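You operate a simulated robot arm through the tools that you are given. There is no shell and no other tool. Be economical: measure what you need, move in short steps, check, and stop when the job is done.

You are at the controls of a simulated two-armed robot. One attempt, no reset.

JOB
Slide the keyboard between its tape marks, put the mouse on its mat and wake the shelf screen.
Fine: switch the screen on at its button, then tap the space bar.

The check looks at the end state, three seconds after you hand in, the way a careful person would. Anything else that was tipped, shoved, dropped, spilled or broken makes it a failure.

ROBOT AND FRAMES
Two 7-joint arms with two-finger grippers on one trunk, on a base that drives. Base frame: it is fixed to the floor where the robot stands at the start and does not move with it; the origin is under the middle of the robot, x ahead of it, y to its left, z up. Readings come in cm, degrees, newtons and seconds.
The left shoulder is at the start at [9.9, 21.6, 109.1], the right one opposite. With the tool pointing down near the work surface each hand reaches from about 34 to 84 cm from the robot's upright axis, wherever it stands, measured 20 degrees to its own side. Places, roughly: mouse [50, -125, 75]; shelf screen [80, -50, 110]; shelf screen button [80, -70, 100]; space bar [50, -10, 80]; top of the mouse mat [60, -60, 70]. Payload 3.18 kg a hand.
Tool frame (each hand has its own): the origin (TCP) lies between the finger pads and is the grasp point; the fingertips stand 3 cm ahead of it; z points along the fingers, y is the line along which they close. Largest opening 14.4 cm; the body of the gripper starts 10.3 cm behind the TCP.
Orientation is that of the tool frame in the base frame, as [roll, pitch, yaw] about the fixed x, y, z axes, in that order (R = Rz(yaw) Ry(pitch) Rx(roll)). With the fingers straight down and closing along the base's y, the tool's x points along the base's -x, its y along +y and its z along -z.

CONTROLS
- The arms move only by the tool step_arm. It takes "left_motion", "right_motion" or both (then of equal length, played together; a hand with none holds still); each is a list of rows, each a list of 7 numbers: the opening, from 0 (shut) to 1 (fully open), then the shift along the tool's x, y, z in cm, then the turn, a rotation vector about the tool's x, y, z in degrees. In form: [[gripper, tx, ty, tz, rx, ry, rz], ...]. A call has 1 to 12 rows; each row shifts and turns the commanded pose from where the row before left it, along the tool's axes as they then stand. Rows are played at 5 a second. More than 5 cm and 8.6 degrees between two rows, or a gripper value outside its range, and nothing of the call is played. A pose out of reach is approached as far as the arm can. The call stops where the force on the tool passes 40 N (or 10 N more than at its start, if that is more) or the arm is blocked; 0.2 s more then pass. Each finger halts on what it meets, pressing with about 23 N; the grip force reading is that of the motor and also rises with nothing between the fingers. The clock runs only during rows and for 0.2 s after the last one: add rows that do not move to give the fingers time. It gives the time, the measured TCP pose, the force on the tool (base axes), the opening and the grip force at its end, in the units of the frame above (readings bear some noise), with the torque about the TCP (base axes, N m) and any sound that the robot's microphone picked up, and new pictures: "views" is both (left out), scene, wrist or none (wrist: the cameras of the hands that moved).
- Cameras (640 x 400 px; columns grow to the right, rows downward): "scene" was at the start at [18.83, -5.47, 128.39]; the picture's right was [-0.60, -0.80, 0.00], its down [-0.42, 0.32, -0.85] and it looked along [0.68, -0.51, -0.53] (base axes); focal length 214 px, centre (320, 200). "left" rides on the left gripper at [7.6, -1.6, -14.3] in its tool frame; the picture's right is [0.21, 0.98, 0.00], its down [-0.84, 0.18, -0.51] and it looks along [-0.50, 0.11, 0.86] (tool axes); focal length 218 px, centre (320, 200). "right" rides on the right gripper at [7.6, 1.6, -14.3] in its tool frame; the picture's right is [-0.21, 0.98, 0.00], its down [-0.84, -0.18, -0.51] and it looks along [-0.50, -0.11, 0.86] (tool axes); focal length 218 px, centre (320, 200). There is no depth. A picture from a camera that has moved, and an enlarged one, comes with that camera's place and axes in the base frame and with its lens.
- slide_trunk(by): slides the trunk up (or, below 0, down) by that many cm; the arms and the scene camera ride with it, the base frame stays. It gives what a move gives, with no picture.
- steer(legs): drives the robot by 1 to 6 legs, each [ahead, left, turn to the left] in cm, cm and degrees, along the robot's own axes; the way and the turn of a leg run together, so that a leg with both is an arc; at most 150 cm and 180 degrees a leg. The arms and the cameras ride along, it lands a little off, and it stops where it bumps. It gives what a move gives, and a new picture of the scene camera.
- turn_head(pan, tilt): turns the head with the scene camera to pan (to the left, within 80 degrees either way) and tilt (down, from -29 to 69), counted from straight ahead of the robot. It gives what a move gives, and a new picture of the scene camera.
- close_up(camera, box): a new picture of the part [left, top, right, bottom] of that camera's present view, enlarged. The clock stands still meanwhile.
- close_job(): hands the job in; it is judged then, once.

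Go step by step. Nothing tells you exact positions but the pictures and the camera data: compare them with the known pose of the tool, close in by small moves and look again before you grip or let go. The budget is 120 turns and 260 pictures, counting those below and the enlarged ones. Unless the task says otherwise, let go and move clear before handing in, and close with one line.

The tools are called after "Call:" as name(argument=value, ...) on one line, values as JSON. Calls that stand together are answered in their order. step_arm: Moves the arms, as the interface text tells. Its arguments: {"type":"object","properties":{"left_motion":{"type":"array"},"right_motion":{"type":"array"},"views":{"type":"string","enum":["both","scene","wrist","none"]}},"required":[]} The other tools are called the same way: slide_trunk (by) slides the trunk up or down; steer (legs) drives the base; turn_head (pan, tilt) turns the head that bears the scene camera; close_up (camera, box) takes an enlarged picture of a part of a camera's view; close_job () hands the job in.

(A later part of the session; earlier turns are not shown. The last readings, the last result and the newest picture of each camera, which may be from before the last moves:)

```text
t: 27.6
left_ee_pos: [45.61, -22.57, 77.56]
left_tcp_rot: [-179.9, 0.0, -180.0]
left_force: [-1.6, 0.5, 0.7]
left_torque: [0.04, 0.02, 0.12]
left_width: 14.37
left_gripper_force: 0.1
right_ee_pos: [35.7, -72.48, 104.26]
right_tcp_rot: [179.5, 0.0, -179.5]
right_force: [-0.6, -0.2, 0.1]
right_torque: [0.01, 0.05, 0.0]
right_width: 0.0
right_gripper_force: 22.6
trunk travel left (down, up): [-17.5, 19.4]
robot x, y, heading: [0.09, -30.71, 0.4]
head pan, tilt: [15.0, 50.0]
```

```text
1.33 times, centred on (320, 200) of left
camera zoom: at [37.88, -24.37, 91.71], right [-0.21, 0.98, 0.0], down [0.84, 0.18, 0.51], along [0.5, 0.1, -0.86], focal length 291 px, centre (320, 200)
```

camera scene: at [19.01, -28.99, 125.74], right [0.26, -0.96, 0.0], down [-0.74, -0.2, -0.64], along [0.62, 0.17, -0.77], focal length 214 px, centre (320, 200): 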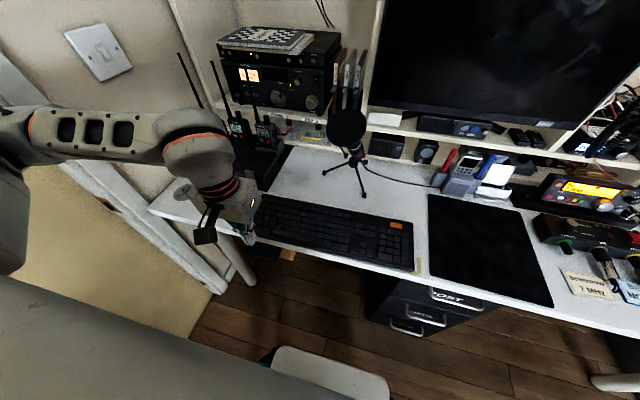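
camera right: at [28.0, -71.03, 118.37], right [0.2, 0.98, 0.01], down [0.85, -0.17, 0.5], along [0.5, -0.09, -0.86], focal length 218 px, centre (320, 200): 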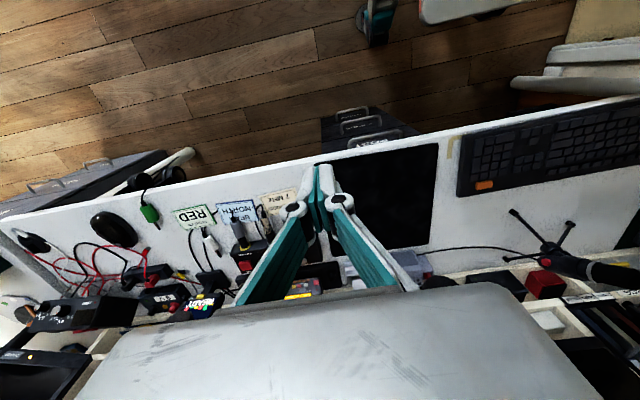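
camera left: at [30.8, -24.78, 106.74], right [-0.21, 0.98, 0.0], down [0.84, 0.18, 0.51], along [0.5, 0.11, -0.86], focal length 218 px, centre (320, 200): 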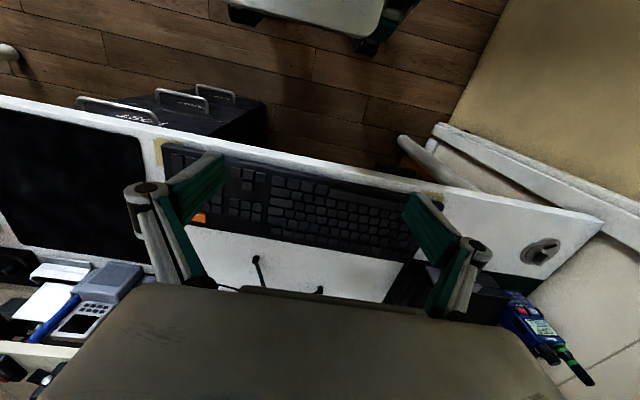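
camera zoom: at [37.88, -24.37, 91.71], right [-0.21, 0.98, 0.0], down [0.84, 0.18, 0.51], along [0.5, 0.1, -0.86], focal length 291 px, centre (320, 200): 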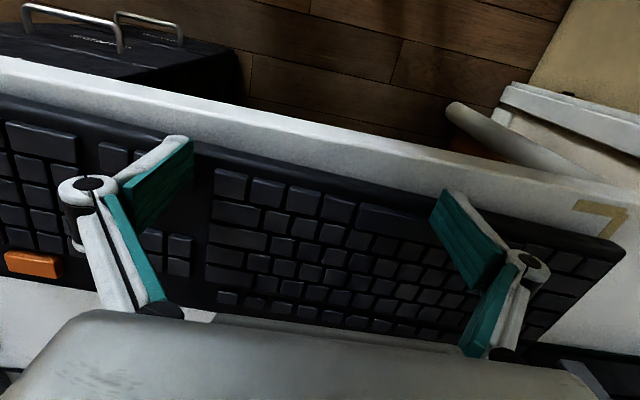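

The right finger rode up over the keyboard's lip, because the tip was a bit too high at 74.5. I'll lift, back off and drive right 18 cm, then push the right half with closed fingers set lower.

Call:
step_arm(left_motion=[[1, 0, 0, -3, 0, 0, 0], [1, 4, 0, -2, 0, 0, 0], [0.5, 4, 0, 0, 0, 0, 0], [0, 0, 0, -5, 0, 0, 0], [0, 0, 0, -5, 0, 0, 0], [0, 0, 0, 0, 0, 0, 0], [0, 0, 0, 0, 0, 0, 0]], views="none")

Call:
steer(legs=[[0, -18, 0]])

Call:
close_up(camera="left", box=[160, 80, 480, 280])

```text
t: 29.2
left_ee_pos: [37.43, -22.7, 92.48]
left_tcp_rot: [-179.9, -0.1, -180.0]
left_force: [0.3, -0.4, 0.3]
left_torque: [-0.03, -0.02, 0.05]
left_width: 0.0
left_gripper_force: 23.1
right_ee_pos: [35.56, -72.5, 104.19]
right_tcp_rot: [179.6, 0.0, -179.4]
right_force: [-0.1, -0.2, 0.4]
right_torque: [0.0, -0.04, 0.02]
right_width: 0.0
right_gripper_force: 23.2
trunk travel left (down, up): [-17.5, 19.4]
robot x, y, heading: [0.1, -30.65, 0.4]
head pan, tilt: [15.0, 50.0]
```

```text
t: 31.5
left_ee_pos: [37.68, -40.92, 92.39]
left_tcp_rot: [-180.0, -0.1, -179.8]
left_force: [0.3, 0.0, 0.0]
left_torque: [0.0, 0.01, 0.0]
left_width: 0.01
left_gripper_force: 22.7
right_ee_pos: [35.86, -90.87, 104.35]
right_tcp_rot: [179.5, -0.1, -179.2]
right_force: [0.3, 0.2, -0.3]
right_torque: [-0.01, 0.0, 0.03]
right_width: 0.0
right_gripper_force: 23.6
trunk travel left (down, up): [-17.5, 19.4]
robot x, y, heading: [-0.0, -49.68, 0.9]
head pan, tilt: [15.0, 50.0]
camera scene: at [19.1, -47.38, 125.75], right [0.27, -0.96, 0.0], down [-0.74, -0.2, -0.64], along [0.62, 0.17, -0.77], focal length 214 px, centre (320, 200)
```

scene: 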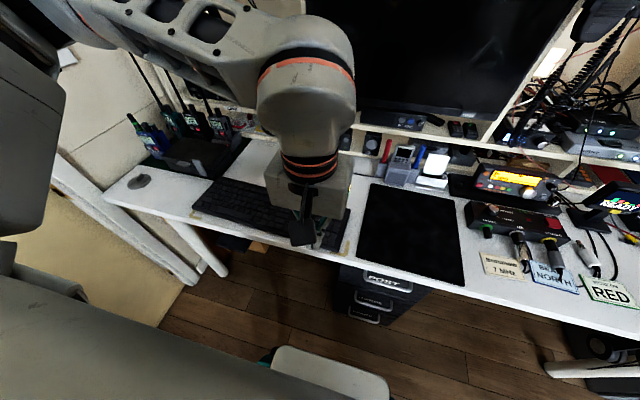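

```text
2.00 times, centred on (320, 180) of left
camera zoom: at [29.89, -42.73, 106.57], right [-0.21, 0.98, 0.0], down [0.84, 0.18, 0.51], along [0.5, 0.11, -0.86], focal length 436 px, centre (320, 240)
```

zoom: 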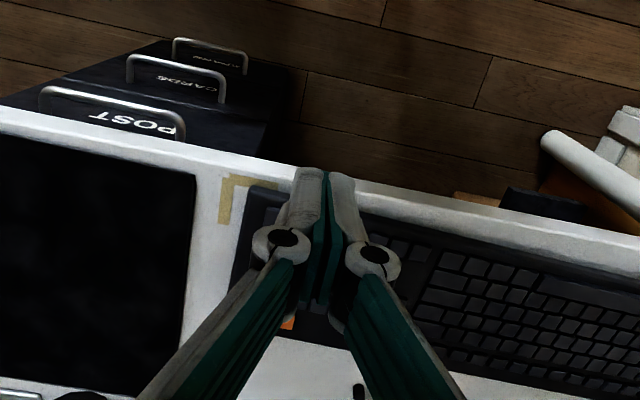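

Call:
step_arm(left_motion=[[0, 0, 0, 5, 0, 0, 0], [0, 0, 0, 5, 0, 0, 0], [0, 0, 0, 5.6, 0, 0, 0], [0, -3, 0, 0, 0, 0, 0], [0, -2, 0, 0, 0, 0, 0], [0, -1, 0, 0, 0, 0, 0], [0, -1, 0, 0, 0, 0, 0]], views="wrist")

```text
refused: row 3 steps farther than a row can; nothing moved
```

Call:
step_arm(left_motion=[[0, 0, 0, 5, 0, 0, 0], [0, 0, 0, 5, 0, 0, 0], [0, 0, 0, 5, 0, 0, 0], [0, 0, 0, 0.6, 0, 0, 0], [0, -3, 0, 0, 0, 0, 0], [0, -2, 0, 0, 0, 0, 0], [0, -1, 0, 0, 0, 0, 0], [0, -1, 0, 0, 0, 0, 0]], views="wrist")

Call:
close_up(camera="left", box=[160, 80, 480, 280])

Call:
close_up(camera="scene", box=[270, 200, 400, 281])

```text
t: 33.3
left_ee_pos: [44.53, -41.0, 76.86]
left_tcp_rot: [-179.8, 0.1, -179.7]
left_force: [-0.2, -0.4, -0.8]
left_torque: [0.05, 0.01, -0.03]
left_width: 0.0
left_gripper_force: 22.9
right_ee_pos: [35.79, -90.76, 104.24]
right_tcp_rot: [179.6, -0.1, -179.1]
right_force: [-0.4, 0.0, 0.0]
right_torque: [-0.01, 0.0, -0.02]
right_width: 0.01
right_gripper_force: 23.1
trunk travel left (down, up): [-17.5, 19.4]
robot x, y, heading: [-0.11, -49.22, 0.9]
head pan, tilt: [15.0, 50.0]
camera left: at [36.78, -42.79, 91.0], right [-0.21, 0.98, 0.0], down [0.84, 0.18, 0.51], along [0.5, 0.11, -0.86], focal length 218 px, centre (320, 200)
```

left: 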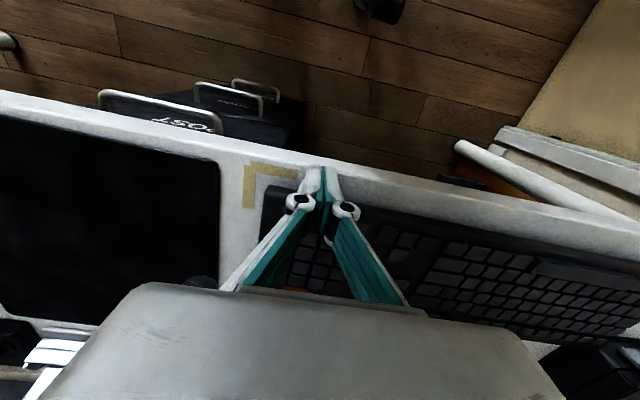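

```text
2.00 times, centred on (320, 180) of left
camera zoom: at [36.78, -42.79, 91.0], right [-0.21, 0.98, 0.0], down [0.84, 0.18, 0.51], along [0.5, 0.11, -0.86], focal length 436 px, centre (320, 240)
```

zoom: 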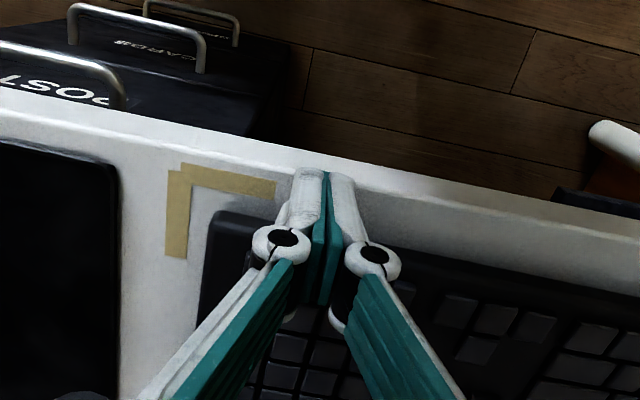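

```text
4.92 times, centred on (335, 240) of scene
camera zoom: at [19.09, -47.35, 125.75], right [0.27, -0.96, 0.0], down [-0.74, -0.2, -0.64], along [0.62, 0.17, -0.77], focal length 1056 px, centre (246, 1)
```

zoom: 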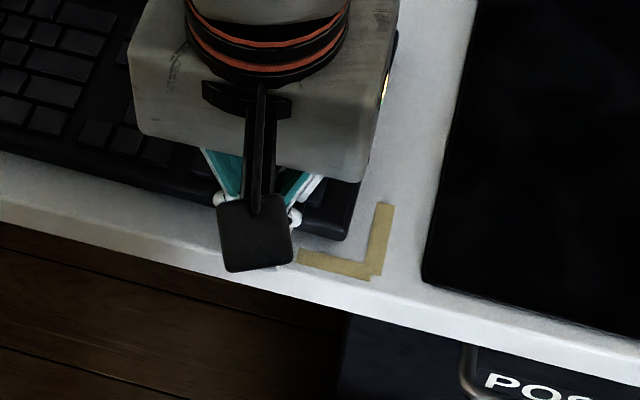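

The right corner now sits just behind its mark. I'll lift clear and look at the whole keyboard.

Call:
step_arm(left_motion=[[0, 3, 0, 0, 0, 0, 0], [0, 4, 0, 0, 0, 0, 0], [0, 0, 0, -5, 0, 0, 0], [0, 0, 0, -5, 0, 0, 0], [0, 0, 0, -5, 0, 0, 0], [0, 0, 5, 0, 0, 0, 0], [0, 0, 5, 0, 0, 0, 0], [0, 0, 5, 0, 0, 0, 0], [0, -4, 3, 0, 0, 0, 0]], views="wrist")

Call:
close_up(camera="left", box=[320, 80, 640, 280])

Call:
close_up(camera="left", box=[0, 80, 320, 280])

```text
t: 35.3
left_ee_pos: [41.38, -22.35, 91.68]
left_tcp_rot: [-179.9, 0.0, -179.8]
left_force: [0.3, 0.6, 0.3]
left_torque: [0.02, 0.04, -0.04]
left_width: 0.01
left_gripper_force: 23.5
right_ee_pos: [36.01, -90.81, 104.23]
right_tcp_rot: [179.7, -0.1, -179.2]
right_force: [0.9, 0.6, -0.8]
right_torque: [0.01, 0.03, 0.0]
right_width: 0.02
right_gripper_force: 23.2
trunk travel left (down, up): [-17.5, 19.4]
robot x, y, heading: [-0.11, -49.31, 0.4]
head pan, tilt: [15.0, 50.0]
camera left: at [33.61, -24.18, 105.81], right [-0.21, 0.98, 0.0], down [0.84, 0.18, 0.51], along [0.49, 0.11, -0.86], focal length 218 px, centre (320, 200)
```

left: 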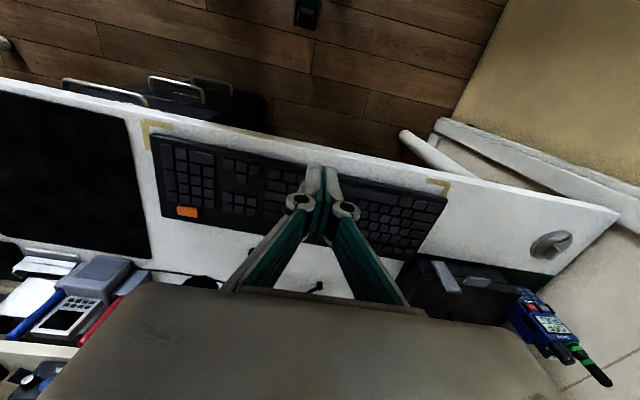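

```text
2.00 times, centred on (480, 180) of left
camera zoom: at [33.61, -24.18, 105.81], right [-0.21, 0.98, 0.0], down [0.84, 0.18, 0.51], along [0.49, 0.11, -0.86], focal length 436 px, centre (0, 240)
```

zoom: 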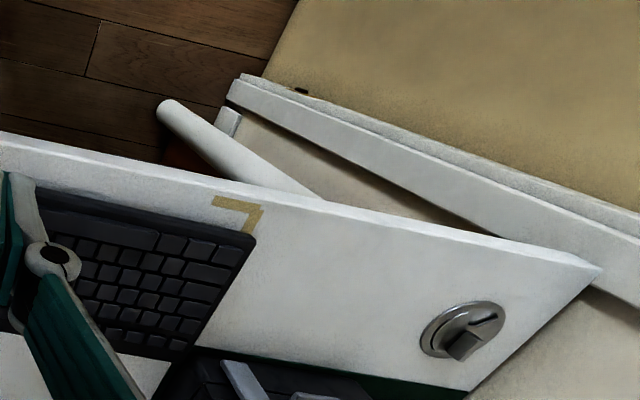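

```text
2.00 times, centred on (160, 180) of left
camera zoom: at [33.61, -24.18, 105.81], right [-0.21, 0.98, 0.0], down [0.84, 0.18, 0.51], along [0.49, 0.11, -0.86], focal length 436 px, centre (640, 240)
```

zoom: 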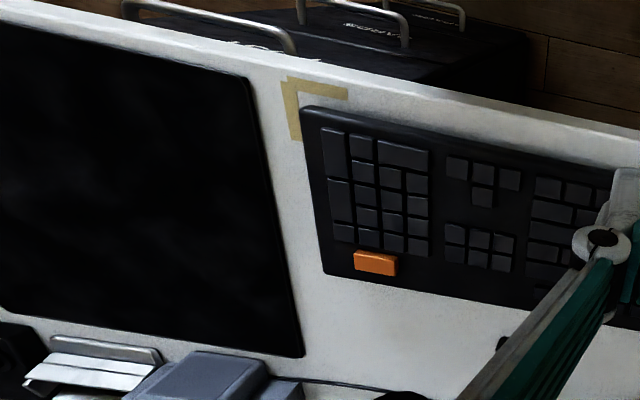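

Right end is good. The left end is about 1.2 cm too far left and 1.2 cm too far back. Pushing right on the left end near its front corner should fix both.

Call:
step_arm(left_motion=[[0, 0, 5, 0, 0, 0, 0], [0, 0, 5, 0, 0, 0, 0], [0, 0, 5, 0, 0, 0, 0], [0, 0, 5, 0, 0, 0, 0], [0, -3, 4, 0, 0, 0, 0], [0, -3.4, 3.2, 0, 0, 0, 0], [0, 0, 0, 5, 0, 0, 0], [0, 0, 0, 5, 0, 0, 0], [0, 0, 0, 4.8, 0, 0, 0]], views="wrist")

Call:
turn_head(pan=35, tilt=45)

```text
t: 37.2
left_ee_pos: [49.2, -4.18, 79.03]
left_tcp_rot: [-179.7, 0.6, -179.6]
left_force: [-8.3, -1.4, 20.3]
left_torque: [-0.07, 0.5, -0.1]
left_width: 0.59
left_gripper_force: 22.7
left hand out of reach, approached as far as the arm can: row 4, 5, 6
right_ee_pos: [35.7, -90.71, 104.14]
right_tcp_rot: [179.6, -0.1, -179.1]
right_force: [0.3, 0.9, -0.2]
right_torque: [-0.05, 0.03, 0.0]
right_width: 0.0
right_gripper_force: 23.1
trunk travel left (down, up): [-17.5, 19.4]
robot x, y, heading: [0.22, -49.65, 0.6]
head pan, tilt: [15.0, 50.0]
stopped in row 9 (left hand): the force on the tool passed its limit at 80 N (the readings are from after the stop); the commanded pose is now the measured one
camera left: at [41.22, -5.88, 93.15], right [-0.22, 0.98, -0.01], down [0.84, 0.19, 0.52], along [0.51, 0.1, -0.86], focal length 218 px, centre (320, 200)
```

left: 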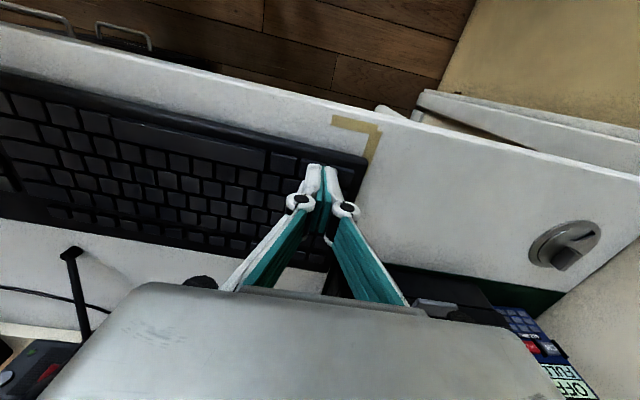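

```text
t: 38.0
left_ee_pos: [49.15, -4.1, 79.05]
left_tcp_rot: [-179.8, 0.8, -179.6]
left_force: [-4.8, -1.6, 28.4]
left_torque: [-0.02, 0.4, 0.04]
left_width: 0.6
left_gripper_force: 23.1
right_ee_pos: [35.58, -90.91, 104.27]
right_tcp_rot: [179.5, 0.0, -179.2]
right_force: [0.3, 0.5, -0.4]
right_torque: [0.02, 0.01, -0.01]
right_width: 0.01
right_gripper_force: 23.6
trunk travel left (down, up): [-17.5, 19.4]
robot x, y, heading: [0.01, -49.42, 0.5]
head pan, tilt: [35.0, 45.0]
camera scene: at [18.08, -44.8, 126.51], right [0.58, -0.81, 0.0], down [-0.57, -0.41, -0.71], along [0.58, 0.41, -0.71], focal length 214 px, centre (320, 200)
```

scene: 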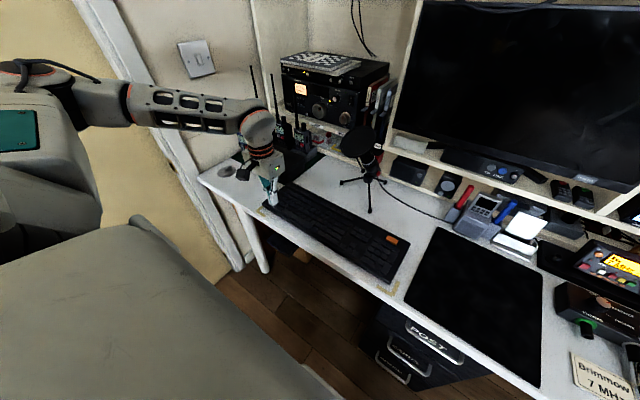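

The arm fell short at that height and came down on the keys. I must watch for that. I'll lift off and drive back left 15 cm.

Call:
step_arm(left_motion=[[0, 0, 0, -3, 0, 0, 0], [0, 0, 0, -4, 0, 0, 0], [0, 0, 0, -3, 0, 0, 0]], views="none")

Call:
steer(legs=[[0, 15, 0]])

Call:
close_up(camera="left", box=[0, 0, 640, 400])

```text
t: 38.8
left_ee_pos: [49.17, -4.02, 88.78]
left_tcp_rot: [-179.9, 0.5, -179.6]
left_force: [0.2, -0.5, 0.2]
left_torque: [0.04, -0.03, 0.01]
left_width: 0.0
left_gripper_force: 23.4
right_ee_pos: [35.85, -90.93, 104.25]
right_tcp_rot: [179.5, -0.2, -179.1]
right_force: [0.2, 0.8, -0.4]
right_torque: [0.04, -0.01, -0.02]
right_width: 0.0
right_gripper_force: 23.0
trunk travel left (down, up): [-17.5, 19.4]
robot x, y, heading: [0.18, -49.28, 0.7]
head pan, tilt: [35.0, 45.0]
```

```text
t: 40.8
left_ee_pos: [49.31, 11.18, 88.68]
left_tcp_rot: [-179.7, 0.5, -179.6]
left_force: [-0.1, 0.4, -0.3]
left_torque: [-0.02, -0.04, 0.0]
left_width: 0.0
left_gripper_force: 22.7
right_ee_pos: [35.6, -75.46, 104.19]
right_tcp_rot: [179.6, -0.2, -179.3]
right_force: [0.5, 0.1, 0.1]
right_torque: [-0.05, 0.03, 0.02]
right_width: 0.01
right_gripper_force: 23.2
trunk travel left (down, up): [-17.5, 19.4]
robot x, y, heading: [0.22, -34.15, 0.3]
head pan, tilt: [35.0, 45.0]
camera scene: at [18.17, -29.36, 126.44], right [0.58, -0.81, 0.0], down [-0.58, -0.41, -0.71], along [0.58, 0.41, -0.71], focal length 214 px, centre (320, 200)
```

scene: 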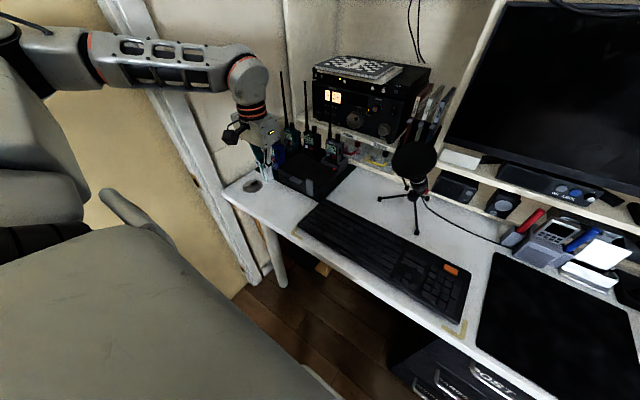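

```text
1.00 times, centred on (320, 200) of left (not enlarged: the box is as wide or as high as the picture)
camera zoom: at [41.31, 9.56, 102.79], right [-0.21, 0.98, -0.01], down [0.84, 0.19, 0.51], along [0.5, 0.1, -0.86], focal length 218 px, centre (320, 200)
```

zoom: 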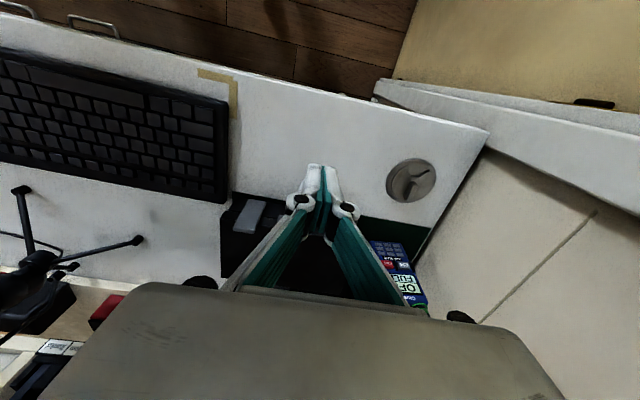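

Call:
step_arm(left_motion=[[0, 1.3, 0, 3, 0, 0, 0], [0, 0, 0, 5, 0, 0, 0], [0, 0, 0, 3.8, 0, 0, 0], [0, 0, -3, 0, 0, 0, 0], [0, 0, -3, 0, 0, 0, 0], [0, 0, -2, 0, 0, 0, 0]], views="wrist")

Call:
close_up(camera="left", box=[220, 60, 380, 160])

```text
t: 42.2
left_ee_pos: [48.15, 3.13, 76.85]
left_tcp_rot: [-179.7, 0.5, -179.7]
left_force: [-0.1, -0.3, 0.3]
left_torque: [0.02, 0.0, 0.01]
left_width: 0.0
left_gripper_force: 22.4
right_ee_pos: [35.61, -75.47, 104.16]
right_tcp_rot: [179.6, -0.2, -179.4]
right_force: [0.2, -0.2, 0.5]
right_torque: [0.01, 0.02, -0.02]
right_width: 0.0
right_gripper_force: 23.6
trunk travel left (down, up): [-17.5, 19.4]
robot x, y, heading: [-0.19, -34.31, 0.3]
head pan, tilt: [35.0, 45.0]
camera left: at [40.3, 1.39, 90.9], right [-0.21, 0.98, -0.01], down [0.84, 0.19, 0.51], along [0.5, 0.11, -0.86], focal length 218 px, centre (320, 200)
```

left: 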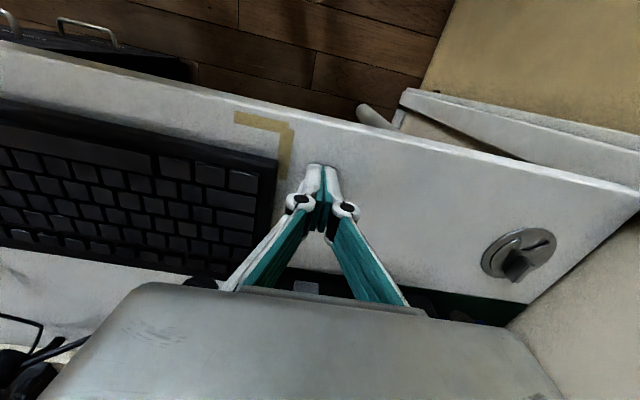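

```text
4.00 times, centred on (300, 110) of left
camera zoom: at [40.3, 1.39, 90.9], right [-0.21, 0.98, -0.01], down [0.84, 0.19, 0.51], along [0.5, 0.11, -0.86], focal length 873 px, centre (400, 560)
```

zoom: 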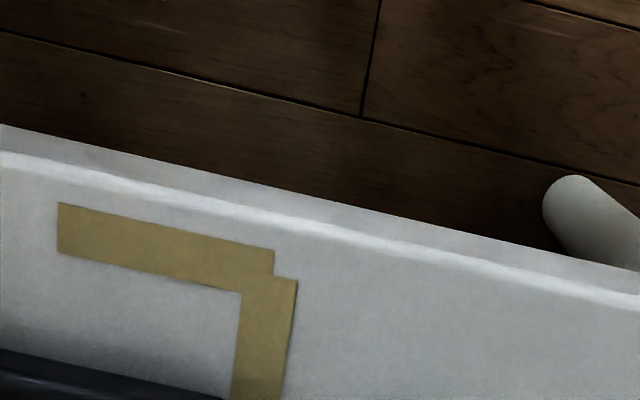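

Call:
close_up(camera="scene", box=[400, 280, 500, 342])

Call:
close_up(camera="scene", box=[240, 160, 400, 260])

```text
6.40 times, centred on (450, 311) of scene
camera zoom: at [18.18, -29.43, 126.44], right [0.58, -0.81, 0.0], down [-0.58, -0.41, -0.71], along [0.58, 0.41, -0.71], focal length 1373 px, centre (-512, -510)
```

zoom: 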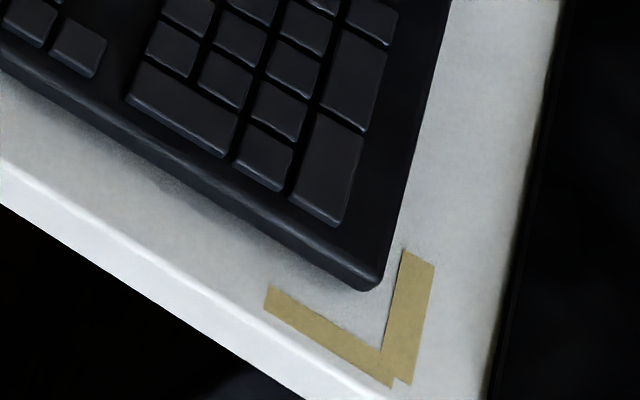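

```text
4.00 times, centred on (320, 210) of scene
camera zoom: at [18.18, -29.43, 126.44], right [0.58, -0.81, 0.0], down [-0.58, -0.41, -0.71], along [0.58, 0.41, -0.71], focal length 858 px, centre (320, 160)
```

zoom: 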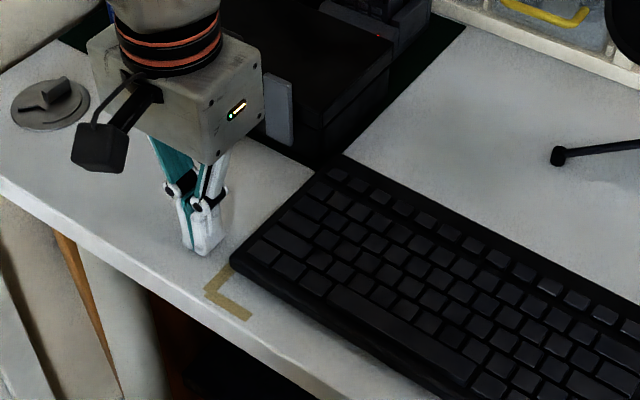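

The keyboard is now square to the marks and between the side arms, but about 1.8 cm behind the front arms. I'll hook it from behind, first near its left end and then near its right end, to bring it forward. The microphone stands around y −18 to −28, so I'll keep clear of that.

Call:
step_arm(left_motion=[[0, 0, 1, -5, 0, 0, 0], [0, 0, 0, -5, 0, 0, 0], [0, 0, 0, -5, 0, 0, 0], [0, 0, -5, 0, 0, 0, 0], [0, 0, -4.8, 0, 0, 0, 0], [0, -5, 0, 0, 0, 0, 0], [0, -5, 0, 0, 0, 0, 0], [0, -5, 0, 0, 0, 0, 0], [0, -1, 0, 0, 0, 0, 0]])

```text
refused: row 1 steps farther than a row can; nothing moved
```

Call:
step_arm(left_motion=[[0, 0, 1, -4, 0, 0, 0], [0, 0, 0, -5, 0, 0, 0], [0, 0, 0, -5, 0, 0, 0], [0, 0, -5, 0, 0, 0, 0], [0, 0, -4.8, 0, 0, 0, 0], [0, -5, 0, 0, 0, 0, 0], [0, -5, 0, 0, 0, 0, 0], [0, -5, 0, 0, 0, 0, 0], [0, -1, 0, 0, 0, 0, 0]])

```text
t: 44.2
left_ee_pos: [64.06, -5.55, 91.04]
left_tcp_rot: [-179.7, 0.6, -179.7]
left_force: [-0.3, -0.1, 0.2]
left_torque: [0.0, 0.03, 0.01]
left_width: 0.0
left_gripper_force: 23.0
right_ee_pos: [35.63, -75.49, 104.31]
right_tcp_rot: [179.6, -0.2, -179.3]
right_force: [-0.4, -0.8, 0.1]
right_torque: [-0.03, 0.0, -0.01]
right_width: 0.01
right_gripper_force: 23.2
trunk travel left (down, up): [-17.5, 19.4]
robot x, y, heading: [0.05, -34.14, 0.1]
head pan, tilt: [35.0, 45.0]
camera scene: at [18.13, -29.39, 126.46], right [0.58, -0.81, 0.0], down [-0.58, -0.41, -0.71], along [0.58, 0.41, -0.71], focal length 214 px, centre (320, 200)
camera left: at [56.12, -7.24, 105.09], right [-0.21, 0.98, -0.01], down [0.84, 0.19, 0.51], along [0.5, 0.1, -0.86], focal length 218 px, centre (320, 200)
```

scene: 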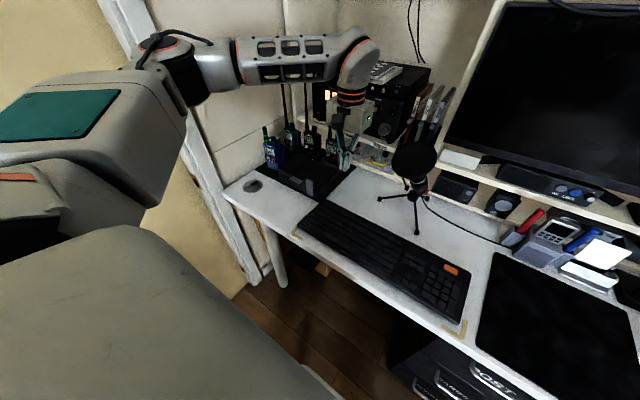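
left: 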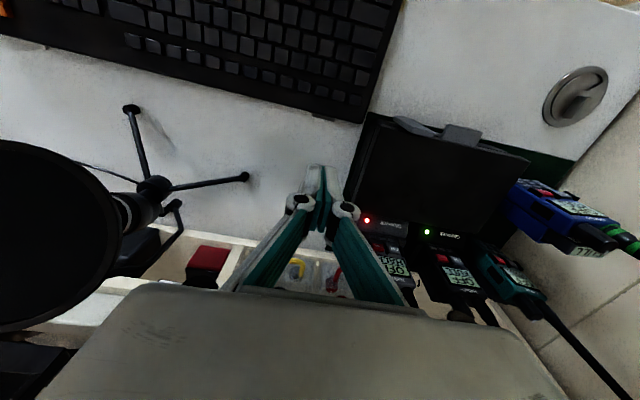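

Call:
step_arm(left_motion=[[0, 0, 0, 5, 0, 0, 0], [0, 0, 0, 5, 0, 0, 0], [0, 0, 0, 4.1, 0, 0, 0], [0, 1, 0, 0, 0, 0, 0], [0, 1, 0, 0, 0, 0, 0], [0, 1, 0, 0, 0, 0, 0], [0, 0.7, 0, 0, 0, 0, 0]], views="wrist")

Call:
close_up(camera="scene", box=[400, 280, 500, 342])

Call:
close_up(camera="scene", box=[270, 180, 370, 242])

```text
t: 45.8
left_ee_pos: [60.43, -5.73, 76.89]
left_tcp_rot: [-179.8, 0.5, -179.7]
left_force: [0.4, 1.2, -0.3]
left_torque: [0.03, -0.03, -0.01]
left_width: 0.0
left_gripper_force: 30.7
right_ee_pos: [35.68, -75.48, 104.18]
right_tcp_rot: [179.6, -0.2, -179.3]
right_force: [0.0, 0.4, -0.6]
right_torque: [0.01, 0.01, 0.0]
right_width: 0.01
right_gripper_force: 23.0
trunk travel left (down, up): [-17.5, 19.4]
robot x, y, heading: [-0.1, -34.37, 0.2]
head pan, tilt: [35.0, 45.0]
camera left: at [52.54, -7.41, 91.04], right [-0.21, 0.98, -0.01], down [0.84, 0.19, 0.51], along [0.5, 0.1, -0.86], focal length 218 px, centre (320, 200)
```

left: 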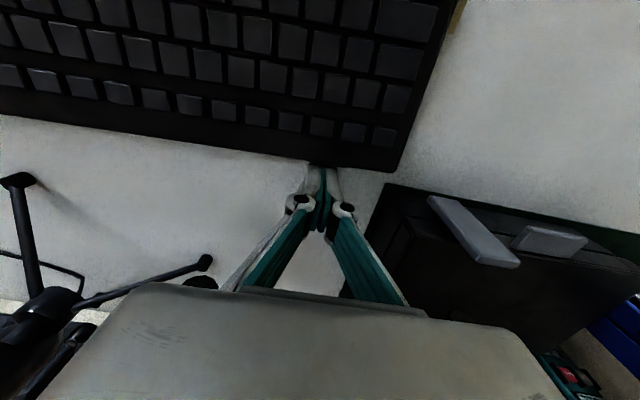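

```text
6.40 times, centred on (450, 311) of scene
camera zoom: at [18.18, -29.4, 126.44], right [0.58, -0.81, 0.0], down [-0.58, -0.41, -0.71], along [0.58, 0.41, -0.71], focal length 1373 px, centre (-512, -510)
```

zoom: 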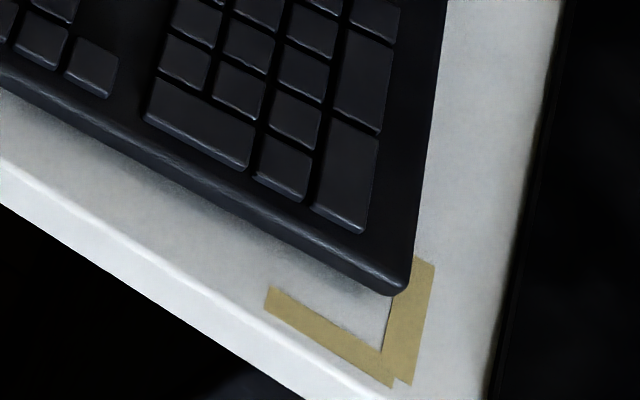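

```text
6.40 times, centred on (320, 211) of scene
camera zoom: at [18.18, -29.4, 126.44], right [0.58, -0.81, 0.0], down [-0.58, -0.41, -0.71], along [0.58, 0.41, -0.71], focal length 1373 px, centre (320, 130)
```

zoom: 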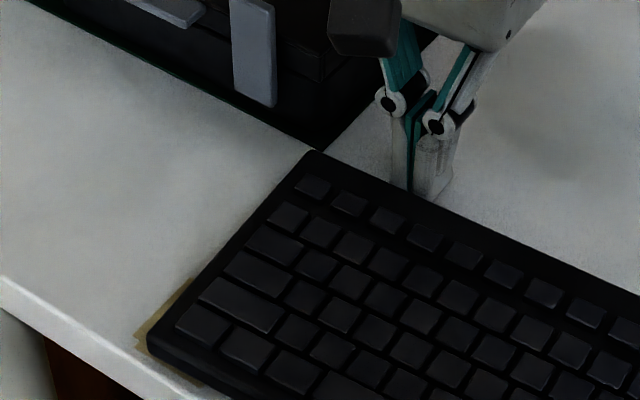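

Now I'll do the same near the right end, going around the microphone.

Call:
step_arm(left_motion=[[0, -0.5, 0, 0, 0, 0, 0], [0, 0, 0, -5, 0, 0, 0], [0, 0, 0, -5, 0, 0, 0], [0, 0, 0, -5, 0, 0, 0], [0, 5, 0, 0, 0, 0, 0], [0, 5, -2, 0, 0, 0, 0], [0, 0, -5, 0, 0, 0, 0], [0, 0, -5, 0, 0, 0, 0], [0, 0, -5, 0, 0, 0, 0], [0, 0, -5, 0, 0, 0, 0], [0, 0, -5, 0, 0, 0, 0], [0, 0, -5, 0, 0, 0, 0]], views="none")

Call:
step_arm(left_motion=[[0, 0, -3.5, 0, 0, 0, 0], [0, -4, 0, 0, 0, 0, 0], [0, -4, 0, 0, 0, 0, 0], [0, -4, 0, 0, 0, 0, 0], [0, -2, 0, 0, 0, 0, 0]])

```text
refused: row 6 steps farther than a row can; nothing moved
```

```text
t: 47.0
left_ee_pos: [73.31, -9.22, 77.15]
left_tcp_rot: [-179.7, 0.5, -179.8]
left_force: [0.1, 1.0, 0.0]
left_torque: [-0.02, -0.01, 0.0]
left_width: 0.0
left_gripper_force: 31.2
left hand out of reach, approached as far as the arm can: row 5
right_ee_pos: [35.59, -75.44, 104.23]
right_tcp_rot: [179.7, -0.2, -179.2]
right_force: [0.4, -0.7, 0.2]
right_torque: [-0.04, -0.02, 0.03]
right_width: 0.0
right_gripper_force: 22.8
trunk travel left (down, up): [-17.5, 19.4]
robot x, y, heading: [-0.15, -34.06, 0.6]
head pan, tilt: [35.0, 45.0]
camera scene: at [18.13, -29.38, 126.45], right [0.58, -0.81, 0.0], down [-0.58, -0.41, -0.71], along [0.58, 0.41, -0.71], focal length 214 px, centre (320, 200)
camera left: at [65.46, -10.89, 91.3], right [-0.21, 0.98, -0.01], down [0.84, 0.19, 0.51], along [0.5, 0.1, -0.86], focal length 218 px, centre (320, 200)
```

scene: 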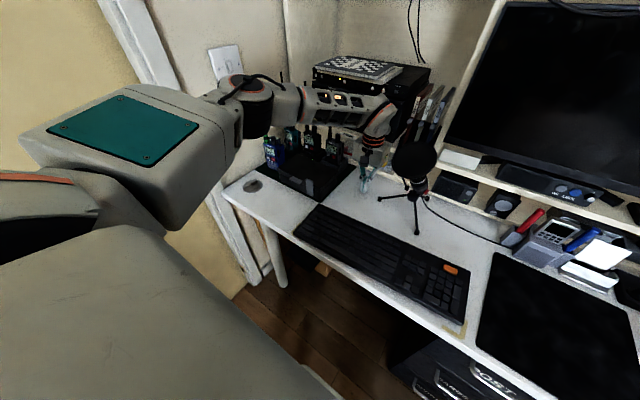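
left: 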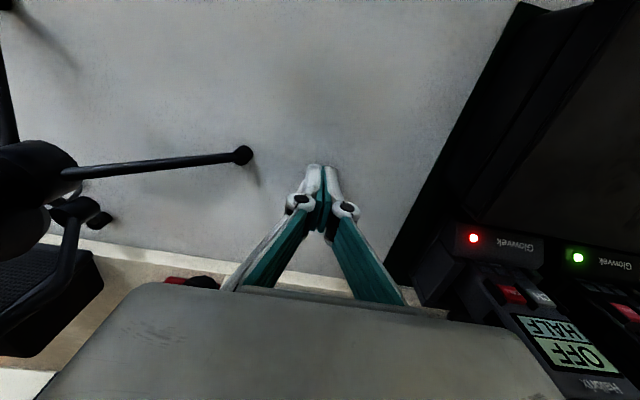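

The refused first call meant the second one played from the wrong place. By luck it touched nothing and the mic stands where it was. I'll retrace, then rise, and won't chain moves like that again.

Call:
step_arm(left_motion=[[0, 3, 0, 0, 0, 0, 0], [0, 3, 0, 0, 0, 0, 0], [0, 4, 0, 0, 0, 0, 0], [0, 0, 3.5, 0, 0, 0, 0], [0, 0, 0, -5, 0, 0, 0], [0, 0, 0, -5, 0, 0, 0], [0, 0, 0, -5, 0, 0, 0], [0, 5, 0, 0, 0, 0, 0], [0, 5, 0, 0, 0, 0, 0], [0, 3, 0, 0, 0, 0, 0]], views="wrist")

```text
t: 49.2
left_ee_pos: [50.16, -5.68, 91.64]
left_tcp_rot: [-179.9, 0.5, -179.6]
left_force: [0.9, -0.3, -0.2]
left_torque: [-0.02, -0.03, 0.01]
left_width: 0.03
left_gripper_force: 31.1
right_ee_pos: [35.63, -75.44, 104.13]
right_tcp_rot: [179.6, -0.2, -179.3]
right_force: [0.2, 0.0, 0.6]
right_torque: [-0.01, 0.0, -0.01]
right_width: 0.01
right_gripper_force: 22.9
trunk travel left (down, up): [-17.5, 19.4]
robot x, y, heading: [-0.02, -34.17, 0.4]
head pan, tilt: [35.0, 45.0]
camera left: at [42.32, -7.4, 105.67], right [-0.21, 0.98, -0.01], down [0.84, 0.19, 0.51], along [0.5, 0.1, -0.86], focal length 218 px, centre (320, 200)
```

left: 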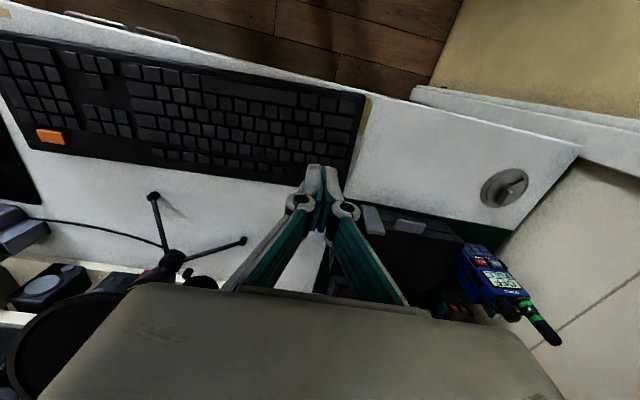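

Now I'll move across at this height, in front of the mic.

Call:
step_arm(left_motion=[[0, 0, -5, 0, 0, 0, 0], [0, 0, -5, 0, 0, 0, 0], [0, 0, -5, 0, 0, 0, 0], [0, 0, -5, 0, 0, 0, 0], [0, 0, -5, 0, 0, 0, 0], [0, 0, -5, 0, 0, 0, 0], [0, 0, -5, 0, 0, 0, 0]], views="both")

```text
t: 50.8
left_ee_pos: [50.0, -41.04, 92.2]
left_tcp_rot: [-179.8, 0.6, -179.7]
left_force: [0.2, -0.7, 0.5]
left_torque: [0.05, 0.0, -0.01]
left_width: 0.0
left_gripper_force: 30.7
right_ee_pos: [35.68, -75.71, 104.1]
right_tcp_rot: [179.4, -0.2, -179.3]
right_force: [-0.3, -0.1, 0.8]
right_torque: [0.01, 0.0, 0.01]
right_width: 0.01
right_gripper_force: 22.9
trunk travel left (down, up): [-17.5, 19.4]
robot x, y, heading: [-0.24, -34.3, 0.5]
head pan, tilt: [35.0, 45.0]
camera scene: at [18.15, -29.56, 126.46], right [0.58, -0.81, 0.0], down [-0.58, -0.41, -0.71], along [0.58, 0.41, -0.71], focal length 214 px, centre (320, 200)
camera left: at [42.28, -42.7, 106.29], right [-0.21, 0.98, -0.01], down [0.84, 0.19, 0.52], along [0.5, 0.11, -0.86], focal length 218 px, centre (320, 200)
```

scene: 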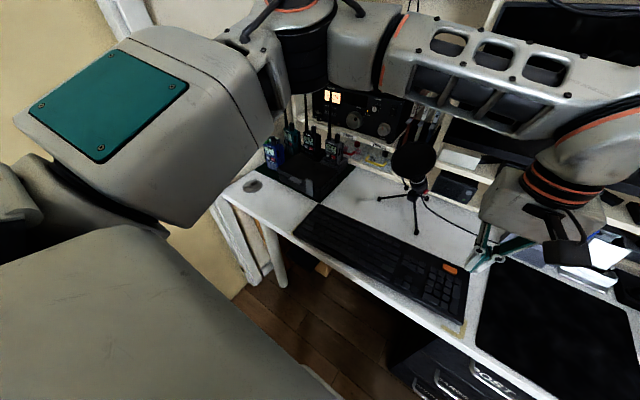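
left: 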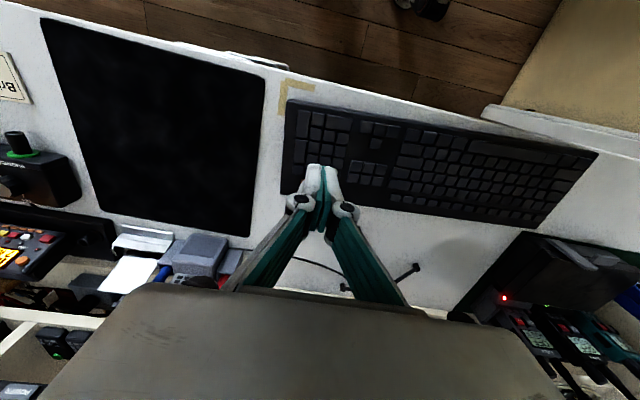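

Call:
step_arm(left_motion=[[0, -5, 0, 0, 0, 0, 0], [0, -5, 0, 0, 0, 0, 0], [0, -4.5, 0, 0, 0, 0, 0], [0, 0, 0, 5, 0, 0, 0], [0, 0, 0, 5, 0, 0, 0]], views="both")

```text
t: 52.0
left_ee_pos: [64.97, -40.3, 81.08]
left_tcp_rot: [180.0, 0.0, -179.3]
left_force: [2.2, 1.2, -0.3]
left_torque: [-0.13, 0.18, 0.04]
left_width: 0.0
left_gripper_force: 30.8
right_ee_pos: [35.73, -75.5, 104.16]
right_tcp_rot: [179.6, -0.1, -179.3]
right_force: [-0.6, -0.8, -0.8]
right_torque: [0.03, -0.04, 0.0]
right_width: 0.03
right_gripper_force: 23.0
trunk travel left (down, up): [-17.5, 19.4]
robot x, y, heading: [0.03, -34.37, 0.5]
head pan, tilt: [35.0, 45.0]
camera scene: at [18.28, -29.37, 126.37], right [0.58, -0.81, 0.0], down [-0.58, -0.41, -0.71], along [0.58, 0.41, -0.71], focal length 214 px, centre (320, 200)
camera left: at [57.39, -42.11, 95.29], right [-0.22, 0.98, 0.0], down [0.84, 0.19, 0.51], along [0.49, 0.11, -0.86], focal length 218 px, centre (320, 200)
```

scene: 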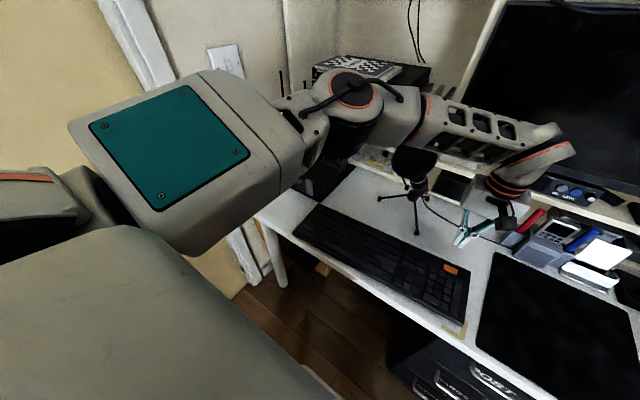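
left: 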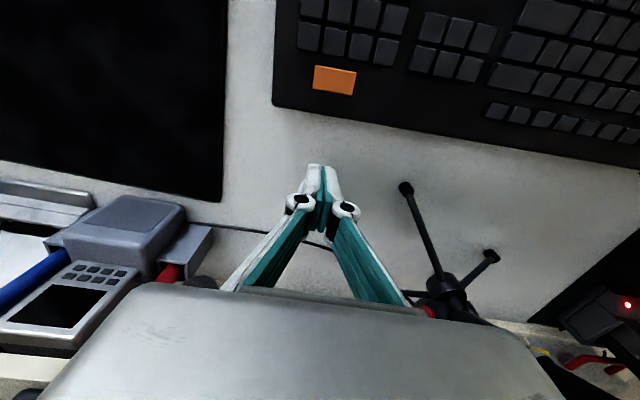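

Call:
step_arm(left_motion=[[0, 0, 0, 4.1, 0, 0, 0], [0, 1, 0, 0, 0, 0, 0], [0, 1, 0, 0, 0, 0, 0], [0, 1, 0, 0, 0, 0, 0], [0, 1, 0, 0, 0, 0, 0], [0, 0.8, 0, 0, 0, 0, 0]], views="both")

Call:
close_up(camera="scene", box=[400, 280, 500, 342])

Call:
close_up(camera="scene", box=[270, 180, 370, 242])

```text
t: 53.4
left_ee_pos: [60.23, -40.68, 77.86]
left_tcp_rot: [-179.6, 0.6, -179.8]
left_force: [0.9, 0.7, 0.3]
left_torque: [-0.01, -0.02, 0.02]
left_width: 0.0
left_gripper_force: 30.6
right_ee_pos: [35.68, -75.59, 104.19]
right_tcp_rot: [179.7, -0.2, -179.3]
right_force: [0.4, 1.0, -0.6]
right_torque: [0.02, -0.02, -0.04]
right_width: 0.0
right_gripper_force: 22.3
trunk travel left (down, up): [-17.5, 19.4]
robot x, y, heading: [-0.17, -33.83, 0.7]
head pan, tilt: [35.0, 45.0]
camera scene: at [18.18, -29.4, 126.45], right [0.58, -0.81, 0.0], down [-0.58, -0.41, -0.71], along [0.58, 0.41, -0.71], focal length 214 px, centre (320, 200)
camera left: at [52.38, -42.37, 91.95], right [-0.21, 0.98, -0.01], down [0.84, 0.19, 0.51], along [0.5, 0.1, -0.86], focal length 218 px, centre (320, 200)
```

scene: 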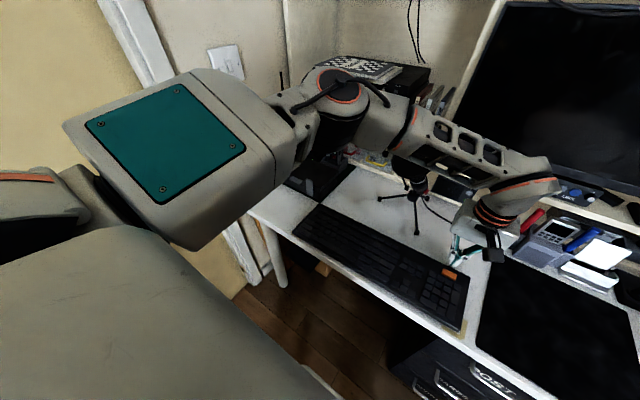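
left: 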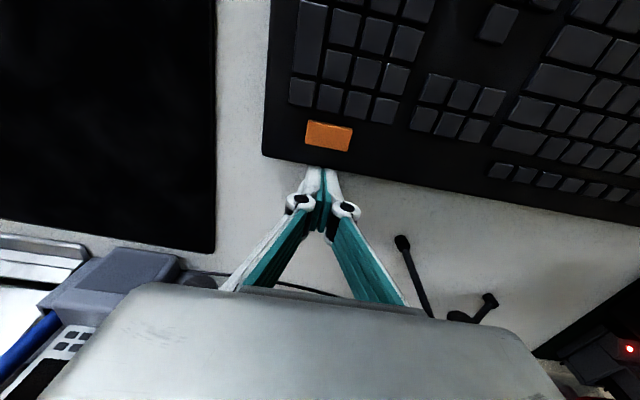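

```text
6.40 times, centred on (450, 311) of scene
camera zoom: at [18.18, -29.4, 126.45], right [0.58, -0.81, 0.0], down [-0.58, -0.41, -0.71], along [0.58, 0.41, -0.71], focal length 1373 px, centre (-512, -510)
```

zoom: 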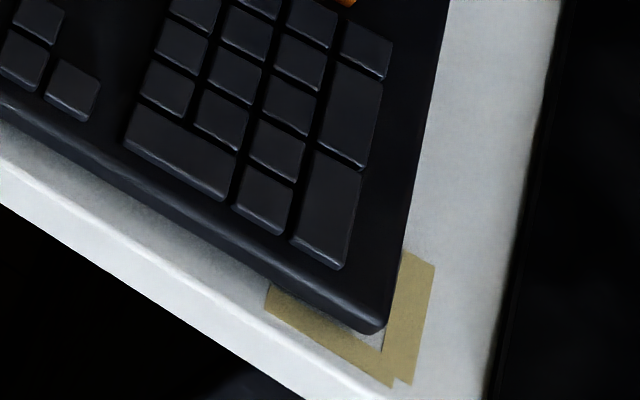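

```text
6.40 times, centred on (320, 211) of scene
camera zoom: at [18.18, -29.4, 126.45], right [0.58, -0.81, 0.0], down [-0.58, -0.41, -0.71], along [0.58, 0.41, -0.71], focal length 1373 px, centre (320, 130)
```

zoom: 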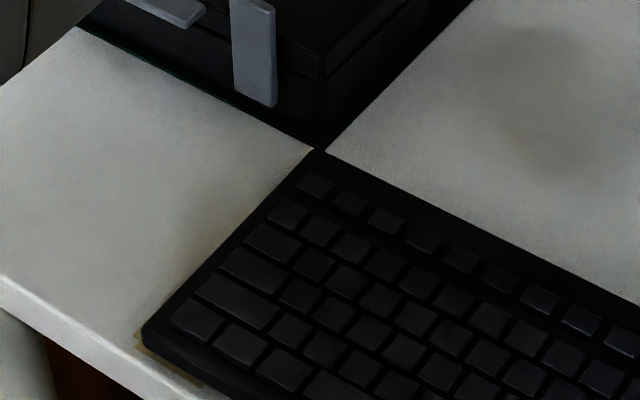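

The right corner is nearly perfect. The left front still covers its mark by about 1 cm. A centred push from the front with open fingers, this time low enough, should square it. First I'll lift and go around.

Call:
step_arm(left_motion=[[0, -0.5, 0, 0, 0, 0, 0], [0, 0, 0, -5, 0, 0, 0], [0, 0, 0, -5, 0, 0, 0], [0, 0, 0, -4, 0, 0, 0], [0, 5, 0, 0, 0, 0, 0], [0, 5, 0, 0, 0, 0, 0], [0, 5, 0, 0, 0, 0, 0], [0, 5, 0, 0, 0, 0, 0], [0.3, 2.5, 4, 0, 0, 0, 0], [0.6, 0, 5, 0, 0, 0, 0], [1, 0, 5, 0, 0, 0, 0], [1, 0, 3.3, 0, 0, 0, 0]], views="wrist")

```text
t: 56.0
left_ee_pos: [38.11, -23.34, 91.96]
left_tcp_rot: [-179.7, 0.5, -179.8]
left_force: [0.0, -0.3, -0.3]
left_torque: [-0.01, -0.02, 0.0]
left_width: 14.37
left_gripper_force: 0.1
right_ee_pos: [35.68, -75.51, 104.18]
right_tcp_rot: [179.6, -0.2, -179.3]
right_force: [-1.0, -0.2, 0.0]
right_torque: [0.01, -0.03, 0.03]
right_width: 0.01
right_gripper_force: 23.4
trunk travel left (down, up): [-17.5, 19.4]
robot x, y, heading: [-0.31, -34.52, 0.3]
head pan, tilt: [35.0, 45.0]
camera left: at [30.21, -25.03, 106.07], right [-0.21, 0.98, -0.01], down [0.84, 0.19, 0.51], along [0.5, 0.1, -0.86], focal length 218 px, centre (320, 200)
```

left: 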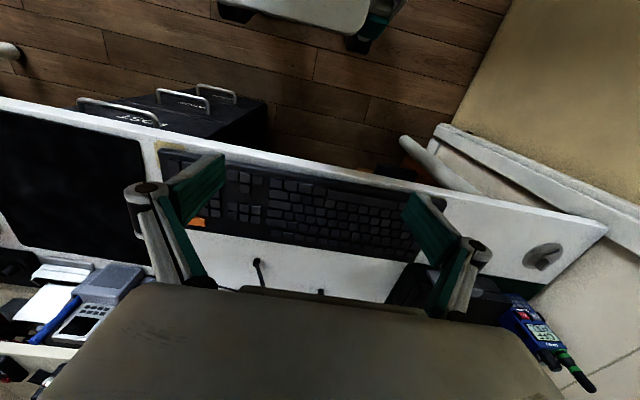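

Call:
step_arm(left_motion=[[1, 0, 0, 5, 0, 0, 0], [1, 0, 0, 5, 0, 0, 0], [1, 0, 0, 5, 0, 0, 0], [1, 0, 0, 0.2, 0, 0, 0], [1, -2, 0, 0, 0, 0, 0], [1, -2, 0, 0, 0, 0, 0], [1, -1, 0, 0, 0, 0, 0], [1, -0.7, 0, 0, 0, 0, 0], [1, -0.6, 0, 0, 0, 0, 0]], views="wrist")

Call:
close_up(camera="scene", box=[400, 280, 500, 342])

Call:
close_up(camera="scene", box=[270, 180, 430, 280])

```text
t: 58.0
left_ee_pos: [44.52, -23.42, 76.57]
left_tcp_rot: [-179.6, 0.5, -179.8]
left_force: [-0.9, 0.5, -0.6]
left_torque: [-0.01, 0.03, 0.07]
left_width: 14.4
left_gripper_force: 0.0
right_ee_pos: [35.65, -75.53, 104.19]
right_tcp_rot: [179.6, -0.3, -179.3]
right_force: [0.3, 1.0, -0.3]
right_torque: [0.03, -0.02, 0.03]
right_width: 0.0
right_gripper_force: 22.6
trunk travel left (down, up): [-17.5, 19.4]
robot x, y, heading: [-0.04, -34.03, 0.2]
head pan, tilt: [35.0, 45.0]
camera left: at [36.58, -25.1, 90.7], right [-0.21, 0.98, -0.01], down [0.84, 0.19, 0.51], along [0.5, 0.1, -0.86], focal length 218 px, centre (320, 200)
```

left: 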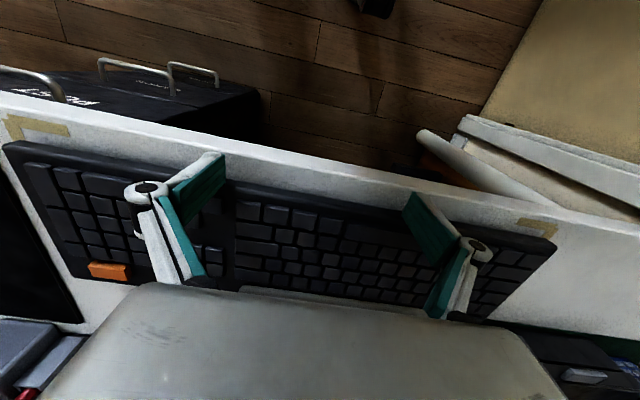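

```text
6.40 times, centred on (450, 311) of scene
camera zoom: at [18.17, -29.4, 126.44], right [0.58, -0.81, 0.0], down [-0.58, -0.41, -0.71], along [0.58, 0.41, -0.71], focal length 1373 px, centre (-512, -510)
```

zoom: 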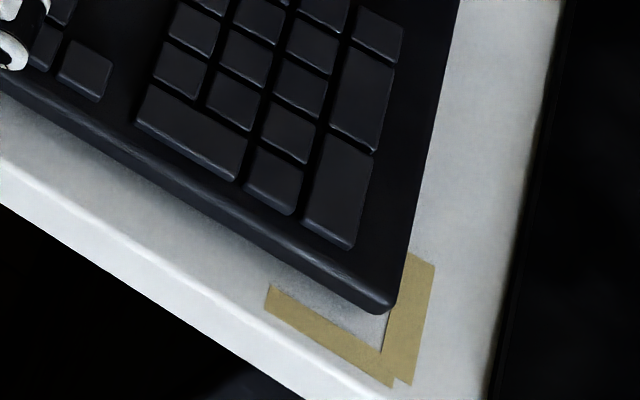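

```text
4.00 times, centred on (350, 230) of scene
camera zoom: at [18.17, -29.4, 126.44], right [0.58, -0.81, 0.0], down [-0.58, -0.41, -0.71], along [0.58, 0.41, -0.71], focal length 858 px, centre (200, 80)
```

zoom: 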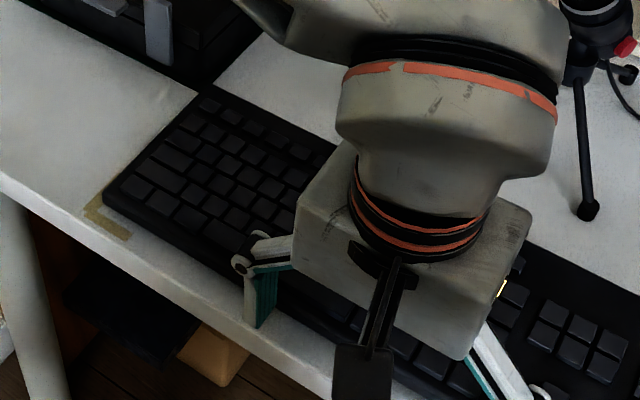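

This looks good: both marks show in front of the keyboard, and it's square. I'll back off, lift, and check both ends from above.

Call:
step_arm(left_motion=[[1, 3, 0, 0, 0, 0, 0], [1, 4, 0, 0, 0, 0, 0], [1, 0, 0, -5, 0, 0, 0], [1, 0, 0, -5, 0, 0, 0], [1, 0, 0, -5, 0, 0, 0], [1, 0, 5, -2, 0, 0, 0], [0.5, 0, 5, 0, 0, 0, 0], [0, 0, 5, 0, 0, 0, 0], [0, 0, 5, 0, 0, 0, 0], [0, 0, 3, 0, 0, 0, 0]], views="none")

```text
refused: row 6 steps farther than a row can; nothing moved
```

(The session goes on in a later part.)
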